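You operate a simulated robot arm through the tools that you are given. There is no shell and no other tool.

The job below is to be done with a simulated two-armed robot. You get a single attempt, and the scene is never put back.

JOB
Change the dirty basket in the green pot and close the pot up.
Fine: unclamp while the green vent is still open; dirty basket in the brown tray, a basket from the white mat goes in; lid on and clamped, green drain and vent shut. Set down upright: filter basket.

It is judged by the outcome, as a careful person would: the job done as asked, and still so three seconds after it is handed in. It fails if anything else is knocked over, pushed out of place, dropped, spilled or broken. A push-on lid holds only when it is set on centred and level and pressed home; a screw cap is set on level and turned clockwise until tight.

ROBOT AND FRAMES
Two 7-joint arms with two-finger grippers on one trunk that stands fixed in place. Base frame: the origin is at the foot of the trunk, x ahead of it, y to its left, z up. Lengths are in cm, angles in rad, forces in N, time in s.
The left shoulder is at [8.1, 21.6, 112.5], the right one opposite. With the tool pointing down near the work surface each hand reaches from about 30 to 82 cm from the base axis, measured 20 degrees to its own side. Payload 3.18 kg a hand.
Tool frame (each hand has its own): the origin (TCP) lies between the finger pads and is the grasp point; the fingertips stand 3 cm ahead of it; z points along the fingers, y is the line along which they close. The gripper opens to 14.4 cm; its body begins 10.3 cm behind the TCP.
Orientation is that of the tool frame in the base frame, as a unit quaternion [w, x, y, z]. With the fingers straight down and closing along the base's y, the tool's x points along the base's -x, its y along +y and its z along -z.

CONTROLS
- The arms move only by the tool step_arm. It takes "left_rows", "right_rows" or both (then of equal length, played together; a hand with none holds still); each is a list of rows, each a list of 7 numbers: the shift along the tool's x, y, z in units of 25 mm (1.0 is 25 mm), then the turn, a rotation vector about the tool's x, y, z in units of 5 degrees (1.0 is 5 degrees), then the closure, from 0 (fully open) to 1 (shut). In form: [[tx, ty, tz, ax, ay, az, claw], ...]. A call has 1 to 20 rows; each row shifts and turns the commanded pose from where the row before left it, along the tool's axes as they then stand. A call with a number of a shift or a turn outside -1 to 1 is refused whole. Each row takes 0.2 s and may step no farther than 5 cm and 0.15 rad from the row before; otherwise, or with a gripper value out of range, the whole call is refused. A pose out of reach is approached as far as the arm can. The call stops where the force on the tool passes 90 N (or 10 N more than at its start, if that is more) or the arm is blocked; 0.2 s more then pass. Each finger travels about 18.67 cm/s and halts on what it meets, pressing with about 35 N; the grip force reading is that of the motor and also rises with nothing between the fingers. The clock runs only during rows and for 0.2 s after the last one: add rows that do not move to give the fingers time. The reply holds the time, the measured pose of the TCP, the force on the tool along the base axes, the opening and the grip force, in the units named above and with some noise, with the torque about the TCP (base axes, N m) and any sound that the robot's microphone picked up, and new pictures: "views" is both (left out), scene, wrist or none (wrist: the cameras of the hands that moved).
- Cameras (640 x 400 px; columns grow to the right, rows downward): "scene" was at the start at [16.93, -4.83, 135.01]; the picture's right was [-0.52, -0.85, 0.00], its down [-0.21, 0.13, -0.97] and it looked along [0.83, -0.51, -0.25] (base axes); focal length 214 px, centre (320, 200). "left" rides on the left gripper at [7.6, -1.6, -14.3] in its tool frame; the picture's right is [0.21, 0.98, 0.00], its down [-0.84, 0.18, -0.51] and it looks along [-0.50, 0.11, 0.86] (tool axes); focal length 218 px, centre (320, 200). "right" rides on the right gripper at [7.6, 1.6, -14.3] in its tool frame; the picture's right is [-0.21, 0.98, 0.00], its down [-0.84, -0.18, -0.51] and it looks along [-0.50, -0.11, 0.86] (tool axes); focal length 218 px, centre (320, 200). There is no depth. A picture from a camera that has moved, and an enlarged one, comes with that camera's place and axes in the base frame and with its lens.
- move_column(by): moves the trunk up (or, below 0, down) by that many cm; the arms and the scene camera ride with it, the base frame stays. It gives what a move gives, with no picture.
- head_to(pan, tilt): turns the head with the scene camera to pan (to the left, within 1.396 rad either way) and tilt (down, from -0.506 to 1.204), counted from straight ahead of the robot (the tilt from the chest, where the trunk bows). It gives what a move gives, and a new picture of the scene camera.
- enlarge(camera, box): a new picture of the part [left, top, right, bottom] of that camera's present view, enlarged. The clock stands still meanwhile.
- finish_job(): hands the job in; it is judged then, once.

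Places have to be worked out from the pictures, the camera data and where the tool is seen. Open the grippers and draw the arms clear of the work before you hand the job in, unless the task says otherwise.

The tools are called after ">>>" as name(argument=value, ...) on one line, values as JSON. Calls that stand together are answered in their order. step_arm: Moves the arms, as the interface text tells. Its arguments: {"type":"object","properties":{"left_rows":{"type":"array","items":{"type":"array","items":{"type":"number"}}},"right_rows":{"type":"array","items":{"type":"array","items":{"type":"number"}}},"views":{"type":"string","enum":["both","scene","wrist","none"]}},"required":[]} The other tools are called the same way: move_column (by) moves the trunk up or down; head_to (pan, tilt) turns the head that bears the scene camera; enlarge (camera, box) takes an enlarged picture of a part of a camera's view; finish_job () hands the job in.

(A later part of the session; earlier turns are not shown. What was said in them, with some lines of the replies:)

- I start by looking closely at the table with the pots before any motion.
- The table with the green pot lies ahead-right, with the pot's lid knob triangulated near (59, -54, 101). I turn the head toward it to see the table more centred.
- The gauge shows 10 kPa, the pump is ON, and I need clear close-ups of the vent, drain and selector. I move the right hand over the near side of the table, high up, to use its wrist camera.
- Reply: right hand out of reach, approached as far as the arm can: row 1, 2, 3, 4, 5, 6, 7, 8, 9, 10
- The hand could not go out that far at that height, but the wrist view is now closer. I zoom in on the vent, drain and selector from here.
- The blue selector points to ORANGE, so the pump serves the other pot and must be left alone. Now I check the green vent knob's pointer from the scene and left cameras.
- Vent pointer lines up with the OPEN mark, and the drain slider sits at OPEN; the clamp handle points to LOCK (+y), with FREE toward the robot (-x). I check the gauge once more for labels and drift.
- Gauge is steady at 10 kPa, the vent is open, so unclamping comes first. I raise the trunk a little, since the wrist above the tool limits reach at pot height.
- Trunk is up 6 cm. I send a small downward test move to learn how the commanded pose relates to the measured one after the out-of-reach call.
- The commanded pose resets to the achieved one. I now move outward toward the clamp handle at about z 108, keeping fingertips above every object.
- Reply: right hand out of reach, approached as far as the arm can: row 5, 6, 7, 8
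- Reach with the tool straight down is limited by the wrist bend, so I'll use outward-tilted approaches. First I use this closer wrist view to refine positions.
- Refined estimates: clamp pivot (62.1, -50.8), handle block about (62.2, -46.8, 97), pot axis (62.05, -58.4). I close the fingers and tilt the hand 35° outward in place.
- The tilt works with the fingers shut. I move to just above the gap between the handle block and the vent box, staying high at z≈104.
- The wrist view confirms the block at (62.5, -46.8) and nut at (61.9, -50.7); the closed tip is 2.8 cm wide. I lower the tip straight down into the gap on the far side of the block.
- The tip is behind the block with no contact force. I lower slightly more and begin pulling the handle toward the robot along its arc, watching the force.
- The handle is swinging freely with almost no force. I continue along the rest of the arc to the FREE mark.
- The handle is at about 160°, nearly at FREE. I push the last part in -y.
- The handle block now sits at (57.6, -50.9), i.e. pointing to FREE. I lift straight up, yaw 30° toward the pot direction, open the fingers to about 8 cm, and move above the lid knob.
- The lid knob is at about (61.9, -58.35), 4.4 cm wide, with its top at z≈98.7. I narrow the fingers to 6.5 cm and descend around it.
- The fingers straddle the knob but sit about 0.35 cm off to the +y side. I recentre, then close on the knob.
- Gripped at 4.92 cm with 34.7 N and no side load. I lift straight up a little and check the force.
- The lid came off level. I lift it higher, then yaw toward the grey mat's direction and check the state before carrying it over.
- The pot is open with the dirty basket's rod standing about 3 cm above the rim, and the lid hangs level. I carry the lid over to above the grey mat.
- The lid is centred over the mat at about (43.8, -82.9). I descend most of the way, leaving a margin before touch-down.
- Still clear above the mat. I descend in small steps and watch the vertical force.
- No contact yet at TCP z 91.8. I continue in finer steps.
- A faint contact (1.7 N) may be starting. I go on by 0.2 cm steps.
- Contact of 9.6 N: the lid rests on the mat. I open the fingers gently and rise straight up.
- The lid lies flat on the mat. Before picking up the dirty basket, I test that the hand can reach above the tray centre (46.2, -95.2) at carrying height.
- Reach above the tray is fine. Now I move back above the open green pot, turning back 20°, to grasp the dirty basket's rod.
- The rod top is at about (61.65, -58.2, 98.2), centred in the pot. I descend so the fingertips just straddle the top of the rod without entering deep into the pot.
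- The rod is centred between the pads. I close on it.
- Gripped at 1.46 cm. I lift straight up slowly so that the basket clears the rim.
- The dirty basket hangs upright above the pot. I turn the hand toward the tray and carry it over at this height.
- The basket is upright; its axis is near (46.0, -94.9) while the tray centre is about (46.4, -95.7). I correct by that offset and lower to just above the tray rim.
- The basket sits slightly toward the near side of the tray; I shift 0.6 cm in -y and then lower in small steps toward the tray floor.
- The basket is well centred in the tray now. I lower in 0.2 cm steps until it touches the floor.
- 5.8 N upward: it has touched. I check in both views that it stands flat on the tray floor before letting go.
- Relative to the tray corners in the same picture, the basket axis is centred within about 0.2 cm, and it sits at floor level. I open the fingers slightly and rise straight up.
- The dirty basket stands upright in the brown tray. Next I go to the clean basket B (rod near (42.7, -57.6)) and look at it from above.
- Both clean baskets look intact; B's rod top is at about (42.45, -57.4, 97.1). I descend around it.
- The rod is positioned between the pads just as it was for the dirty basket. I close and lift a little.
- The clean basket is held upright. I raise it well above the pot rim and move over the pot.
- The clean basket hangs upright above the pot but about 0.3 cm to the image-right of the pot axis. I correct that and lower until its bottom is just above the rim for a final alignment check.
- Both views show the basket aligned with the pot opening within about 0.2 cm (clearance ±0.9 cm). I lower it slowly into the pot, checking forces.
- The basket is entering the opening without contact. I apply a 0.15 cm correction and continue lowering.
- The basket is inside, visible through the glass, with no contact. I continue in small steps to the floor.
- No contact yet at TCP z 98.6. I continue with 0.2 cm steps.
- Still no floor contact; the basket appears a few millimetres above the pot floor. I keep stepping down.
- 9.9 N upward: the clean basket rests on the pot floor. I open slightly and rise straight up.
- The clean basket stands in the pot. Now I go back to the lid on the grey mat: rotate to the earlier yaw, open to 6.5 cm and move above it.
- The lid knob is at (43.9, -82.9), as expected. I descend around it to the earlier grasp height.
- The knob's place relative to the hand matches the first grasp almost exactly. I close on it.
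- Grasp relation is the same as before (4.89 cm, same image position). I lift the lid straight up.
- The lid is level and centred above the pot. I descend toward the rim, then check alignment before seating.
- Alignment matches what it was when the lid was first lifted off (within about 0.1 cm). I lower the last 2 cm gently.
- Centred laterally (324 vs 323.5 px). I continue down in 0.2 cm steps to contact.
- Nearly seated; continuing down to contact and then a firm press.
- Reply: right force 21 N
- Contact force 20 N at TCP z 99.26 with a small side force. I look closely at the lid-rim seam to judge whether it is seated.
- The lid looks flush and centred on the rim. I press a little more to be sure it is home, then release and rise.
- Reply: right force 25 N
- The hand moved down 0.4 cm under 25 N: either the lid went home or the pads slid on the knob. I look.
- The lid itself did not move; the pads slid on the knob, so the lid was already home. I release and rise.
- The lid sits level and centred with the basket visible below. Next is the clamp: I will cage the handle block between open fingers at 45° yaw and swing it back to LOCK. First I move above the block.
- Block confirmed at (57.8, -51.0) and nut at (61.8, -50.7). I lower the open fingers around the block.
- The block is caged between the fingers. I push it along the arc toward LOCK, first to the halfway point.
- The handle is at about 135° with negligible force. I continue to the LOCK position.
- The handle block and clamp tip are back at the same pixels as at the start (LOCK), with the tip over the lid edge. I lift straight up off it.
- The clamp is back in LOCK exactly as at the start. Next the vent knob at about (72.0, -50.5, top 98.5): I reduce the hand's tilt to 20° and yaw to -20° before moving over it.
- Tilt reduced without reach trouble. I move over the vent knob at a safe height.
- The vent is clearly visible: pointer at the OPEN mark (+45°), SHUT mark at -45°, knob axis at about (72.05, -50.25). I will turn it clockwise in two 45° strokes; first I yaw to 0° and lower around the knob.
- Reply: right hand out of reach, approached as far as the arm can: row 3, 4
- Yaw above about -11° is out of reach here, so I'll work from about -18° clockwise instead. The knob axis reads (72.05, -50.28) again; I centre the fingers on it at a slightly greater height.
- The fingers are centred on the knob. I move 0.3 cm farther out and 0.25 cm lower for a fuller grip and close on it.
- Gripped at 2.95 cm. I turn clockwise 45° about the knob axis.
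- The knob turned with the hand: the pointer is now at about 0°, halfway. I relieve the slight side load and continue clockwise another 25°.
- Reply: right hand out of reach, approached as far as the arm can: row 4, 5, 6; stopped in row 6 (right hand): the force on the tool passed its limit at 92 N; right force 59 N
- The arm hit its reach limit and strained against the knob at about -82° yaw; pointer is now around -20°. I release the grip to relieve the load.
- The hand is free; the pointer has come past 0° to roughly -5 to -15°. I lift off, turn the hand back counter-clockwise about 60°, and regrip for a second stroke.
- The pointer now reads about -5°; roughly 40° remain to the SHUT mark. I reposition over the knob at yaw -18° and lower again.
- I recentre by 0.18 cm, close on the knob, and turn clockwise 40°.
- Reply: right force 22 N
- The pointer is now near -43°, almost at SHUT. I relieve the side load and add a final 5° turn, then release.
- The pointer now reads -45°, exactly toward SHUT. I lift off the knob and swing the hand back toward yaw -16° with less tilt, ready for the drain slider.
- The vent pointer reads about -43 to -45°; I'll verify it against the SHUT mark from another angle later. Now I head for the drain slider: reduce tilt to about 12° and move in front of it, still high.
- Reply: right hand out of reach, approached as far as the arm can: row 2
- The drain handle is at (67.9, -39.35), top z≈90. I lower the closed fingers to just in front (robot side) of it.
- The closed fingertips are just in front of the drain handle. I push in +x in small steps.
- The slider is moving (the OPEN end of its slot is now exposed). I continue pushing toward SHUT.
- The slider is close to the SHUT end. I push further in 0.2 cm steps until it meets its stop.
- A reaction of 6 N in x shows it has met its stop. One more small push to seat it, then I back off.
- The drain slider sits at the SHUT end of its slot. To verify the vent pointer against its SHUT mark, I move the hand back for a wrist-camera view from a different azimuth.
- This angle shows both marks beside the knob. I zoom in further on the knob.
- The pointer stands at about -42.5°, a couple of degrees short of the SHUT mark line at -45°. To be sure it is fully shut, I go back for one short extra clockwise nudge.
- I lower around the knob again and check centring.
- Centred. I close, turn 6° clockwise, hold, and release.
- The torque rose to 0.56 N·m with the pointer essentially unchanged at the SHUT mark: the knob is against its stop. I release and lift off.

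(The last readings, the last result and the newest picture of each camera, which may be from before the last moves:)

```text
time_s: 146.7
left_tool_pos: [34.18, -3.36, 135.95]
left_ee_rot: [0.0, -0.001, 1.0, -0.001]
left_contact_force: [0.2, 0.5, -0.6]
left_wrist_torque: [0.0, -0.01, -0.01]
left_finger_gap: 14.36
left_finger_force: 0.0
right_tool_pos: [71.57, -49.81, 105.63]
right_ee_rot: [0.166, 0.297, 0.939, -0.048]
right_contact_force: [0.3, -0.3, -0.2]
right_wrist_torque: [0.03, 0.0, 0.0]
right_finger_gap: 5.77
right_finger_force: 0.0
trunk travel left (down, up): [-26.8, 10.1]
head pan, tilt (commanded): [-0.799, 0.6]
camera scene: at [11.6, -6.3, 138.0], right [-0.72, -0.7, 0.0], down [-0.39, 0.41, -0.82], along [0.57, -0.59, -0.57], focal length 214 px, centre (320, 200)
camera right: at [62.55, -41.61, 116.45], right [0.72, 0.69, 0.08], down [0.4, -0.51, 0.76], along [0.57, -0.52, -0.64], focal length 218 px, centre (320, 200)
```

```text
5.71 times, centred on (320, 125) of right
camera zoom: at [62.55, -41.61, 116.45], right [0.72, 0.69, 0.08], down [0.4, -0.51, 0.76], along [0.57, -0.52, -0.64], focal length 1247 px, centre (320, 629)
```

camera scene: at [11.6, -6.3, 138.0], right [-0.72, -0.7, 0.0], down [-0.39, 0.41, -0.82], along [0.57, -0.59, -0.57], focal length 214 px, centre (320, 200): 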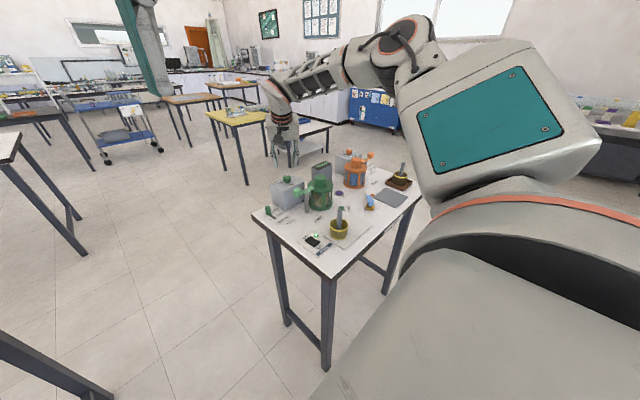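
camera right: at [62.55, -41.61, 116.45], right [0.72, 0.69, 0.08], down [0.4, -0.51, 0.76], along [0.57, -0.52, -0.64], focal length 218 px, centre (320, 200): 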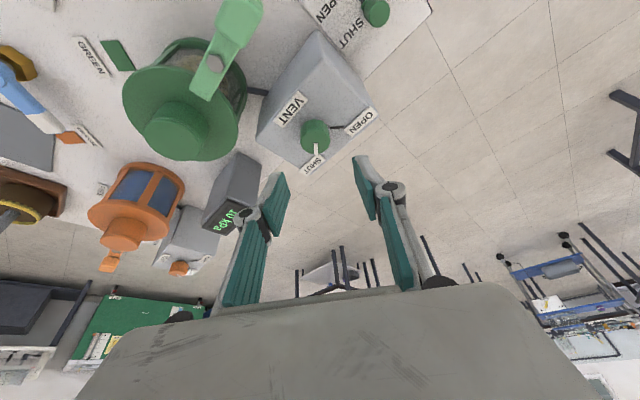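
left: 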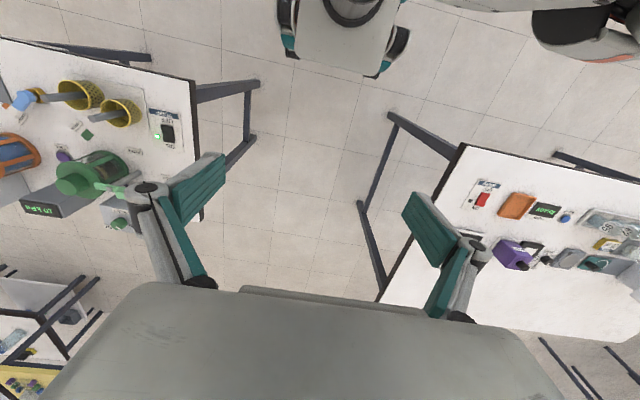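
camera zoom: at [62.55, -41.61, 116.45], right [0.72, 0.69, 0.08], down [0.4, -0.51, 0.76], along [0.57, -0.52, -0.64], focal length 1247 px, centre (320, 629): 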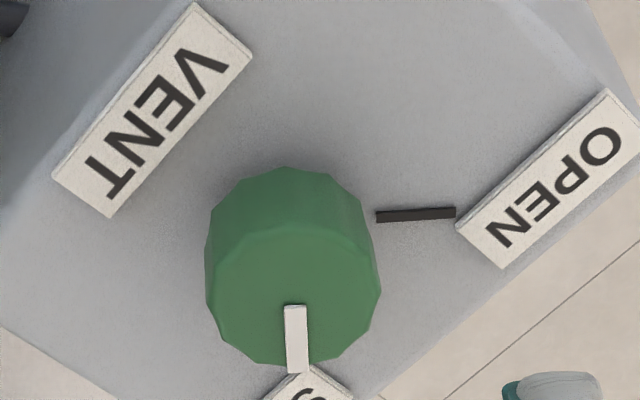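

The pointer is squarely on SHUT. Everything is done; I draw the arm back away from the table and open the gripper, then take a final overall look.

>>> step_arm(right_rows=[[0.944, -0.225, -0.576, 0, 0, 0, 0.6], [0.944, -0.225, -0.576, 0, 0, 0, 0.6], [0.944, -0.225, -0.576, 0, 0, 0, 0.6], [0.944, -0.225, -0.576, 0, 0, 0, 0.5], [0.944, -0.225, -0.576, 0, 0, 0, 0.4], [0.944, -0.225, -0.576, 0, 0, 0, 0.3], [0.944, -0.225, -0.576, 0, 0, 0, 0.2], [0.944, -0.225, -0.576, 0, 0, 0, 0], [0.944, -0.225, -0.576, 0, 0, 0, 0], [0.944, -0.225, -0.576, 0, 0, 0, 0], [0.944, -0.225, -0.576, 0, 0, 0, 0], [0, 0, 0, 0, 0, 0, 0]], views="both")

>>> enlarge(camera="scene", box=[250, 140, 430, 255])

>>> enlarge(camera="scene", box=[260, 160, 340, 215])

>>> enlarge(camera="scene", box=[340, 150, 430, 215])

```text
time_s: 149.3
left_tool_pos: [34.21, -3.36, 135.99]
left_ee_rot: [-0.001, -0.002, 1.0, -0.001]
left_contact_force: [-0.2, 0.5, 0.0]
left_wrist_torque: [0.03, 0.0, 0.01]
left_finger_gap: 14.4
left_finger_force: 0.0
right_tool_pos: [43.61, -37.82, 111.8]
right_ee_rot: [0.167, 0.297, 0.939, -0.049]
right_contact_force: [0.4, 0.1, -0.4]
right_wrist_torque: [0.02, 0.02, 0.01]
right_finger_gap: 14.39
right_finger_force: 0.0
trunk travel left (down, up): [-26.8, 10.1]
head pan, tilt (commanded): [-0.799, 0.6]
camera scene: at [11.62, -6.3, 137.99], right [-0.72, -0.7, 0.0], down [-0.39, 0.41, -0.82], along [0.57, -0.59, -0.57], focal length 214 px, centre (320, 200)
camera right: at [34.62, -29.52, 122.6], right [0.72, 0.69, 0.08], down [0.4, -0.51, 0.76], along [0.57, -0.52, -0.64], focal length 218 px, centre (320, 200)
```

scene: 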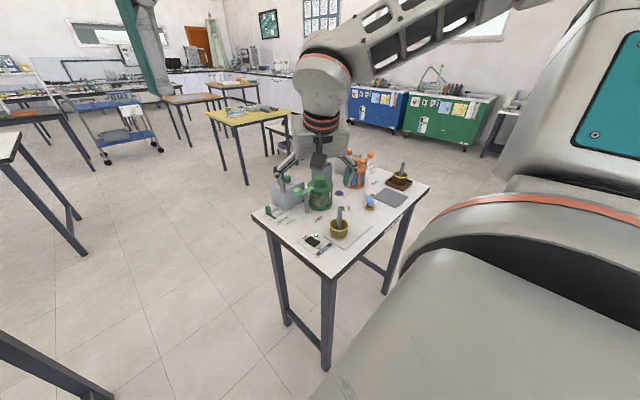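
right: 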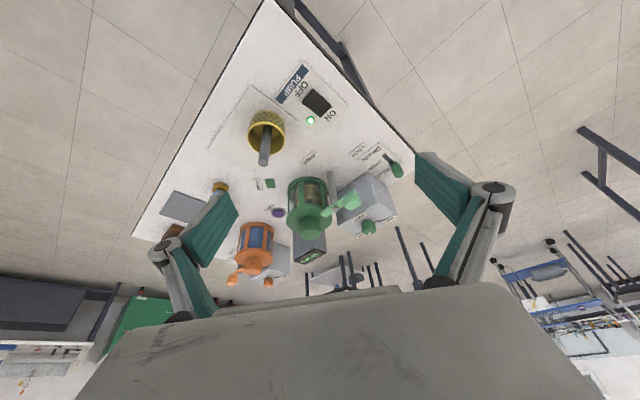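

```text
3.48 times, centred on (340, 198) of scene
camera zoom: at [11.62, -6.3, 137.99], right [-0.72, -0.7, 0.0], down [-0.39, 0.41, -0.82], along [0.57, -0.59, -0.57], focal length 746 px, centre (250, 209)
```

zoom: 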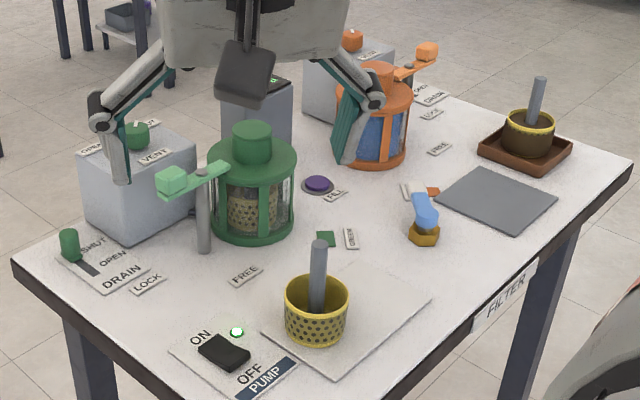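

```text
7.27 times, centred on (300, 188) of scene
camera zoom: at [11.62, -6.3, 137.99], right [-0.72, -0.7, 0.0], down [-0.39, 0.41, -0.82], along [0.57, -0.59, -0.57], focal length 1560 px, centre (466, 291)
```

zoom: 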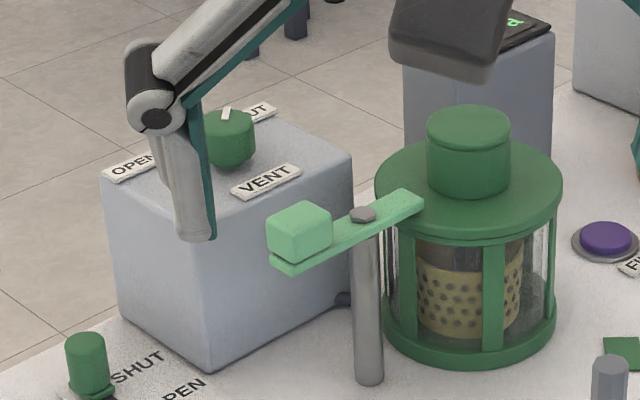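

```text
6.15 times, centred on (385, 182) of scene
camera zoom: at [11.62, -6.3, 137.99], right [-0.72, -0.7, 0.0], down [-0.39, 0.41, -0.82], along [0.57, -0.59, -0.57], focal length 1320 px, centre (-80, 308)
```

zoom: 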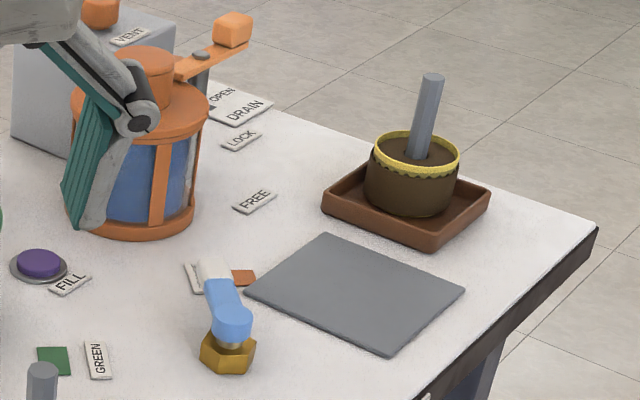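

All looks right: dirty basket upright in the brown tray, clean basket in the pot, lid on and clamped, drain and vent at SHUT, pump and selector untouched. I retract the arm fully clear of the table.

>>> step_arm(right_rows=[[0.88, -0.02, -0.744, 0, 0, 0, 0], [0.88, -0.02, -0.744, 0, 0, 0, 0], [0.88, -0.02, -0.744, 0, 0, 0, 0], [0.88, -0.02, -0.744, 0, 0, 0, 0], [0.88, -0.02, -0.744, 0, 0, 0, 0], [0.88, -0.02, -0.744, 0, 0, 0, 0], [0.88, -0.02, -0.744, 0, 0, 0, 0], [0, 0, 0, 0, 0, 0, 0], [0, 0, 0, 0, 0, 0, 0]], views="both")

>>> enlarge(camera="scene", box=[250, 145, 340, 215])

```text
time_s: 151.3
left_tool_pos: [34.05, -3.43, 136.04]
left_ee_rot: [0.0, -0.001, 1.0, -0.001]
left_contact_force: [-0.8, -0.5, -0.7]
left_wrist_torque: [0.01, -0.02, 0.02]
left_finger_gap: 14.38
left_finger_force: 0.1
right_tool_pos: [27.93, -27.17, 118.44]
right_ee_rot: [0.168, 0.297, 0.939, -0.049]
right_contact_force: [0.0, -0.4, 0.3]
right_wrist_torque: [-0.02, -0.01, -0.02]
right_finger_gap: 14.4
right_finger_force: 0.0
trunk travel left (down, up): [-26.8, 10.1]
head pan, tilt (commanded): [-0.799, 0.6]
camera scene: at [11.52, -6.25, 138.01], right [-0.72, -0.7, 0.0], down [-0.39, 0.4, -0.83], along [0.58, -0.59, -0.56], focal length 214 px, centre (320, 200)
camera right: at [18.84, -18.86, 129.36], right [0.72, 0.69, 0.08], down [0.4, -0.51, 0.76], along [0.57, -0.52, -0.64], focal length 218 px, centre (320, 200)
```

scene: 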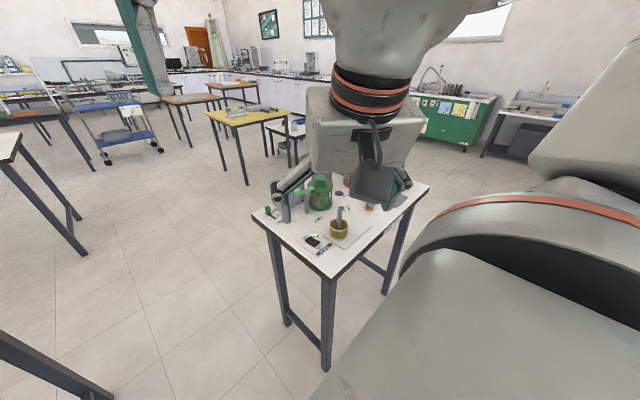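
right: 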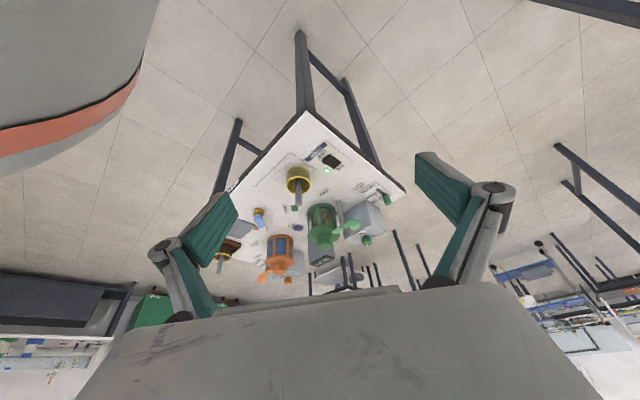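

```text
5.71 times, centred on (295, 180) of scene
camera zoom: at [11.52, -6.25, 138.01], right [-0.72, -0.7, 0.0], down [-0.39, 0.4, -0.83], along [0.58, -0.59, -0.56], focal length 1226 px, centre (463, 314)
```

zoom: 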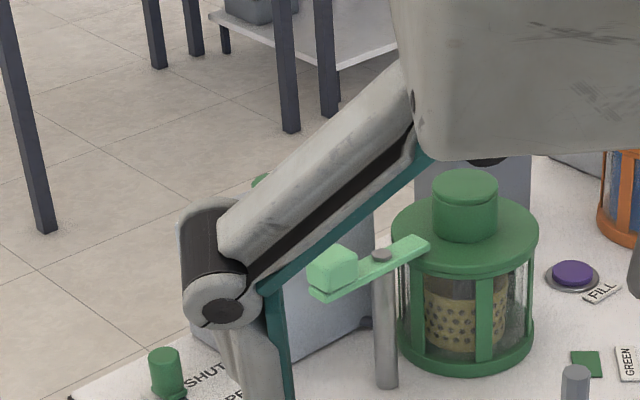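

The hand is open and well clear of the table (only in front of the head camera), and all the pieces are in their asked-for states. I hand the job in.

>>> finish_job()

```text
The job is handed in.
```

I changed the green pot's basket, closed the pot up and handed the job in. I haven't seen the judge's result.

| Item | State when handed in |
|---|---|
| Clamp | Opened while the green vent was still open, then swung back to LOCK; it matches its starting position in the camera |
| Dirty basket | Standing upright in the brown tray |
| Clean basket | One taken from the white mat, now resting on the floor of the green pot |
| Lid | On, centred and level; it did not move when pressed down with about 25 N |
| Green drain | Slid to the SHUT end and pushed against its stop |
| Green vent | Turned to SHUT. The pointer sits about 2° short of the mark and the knob would not turn further, so I take that as its stop |

- **Hard moment on the vent:** partway through turning the knob, the arm reached its limit and the force passed 90 N, so the move stopped. I released, regripped and finished the turn in short strokes. I saw no damage or shift afterwards.
- **Gauge:** it read 10 kPa from the start and was still 10 kPa in the last views that showed it. I did not work out what it measures.
- **Left alone:** I did not touch the pump, the blue selector (set to ORANGE), the orange pot or the FILL button. The arms are open and clear of the table.
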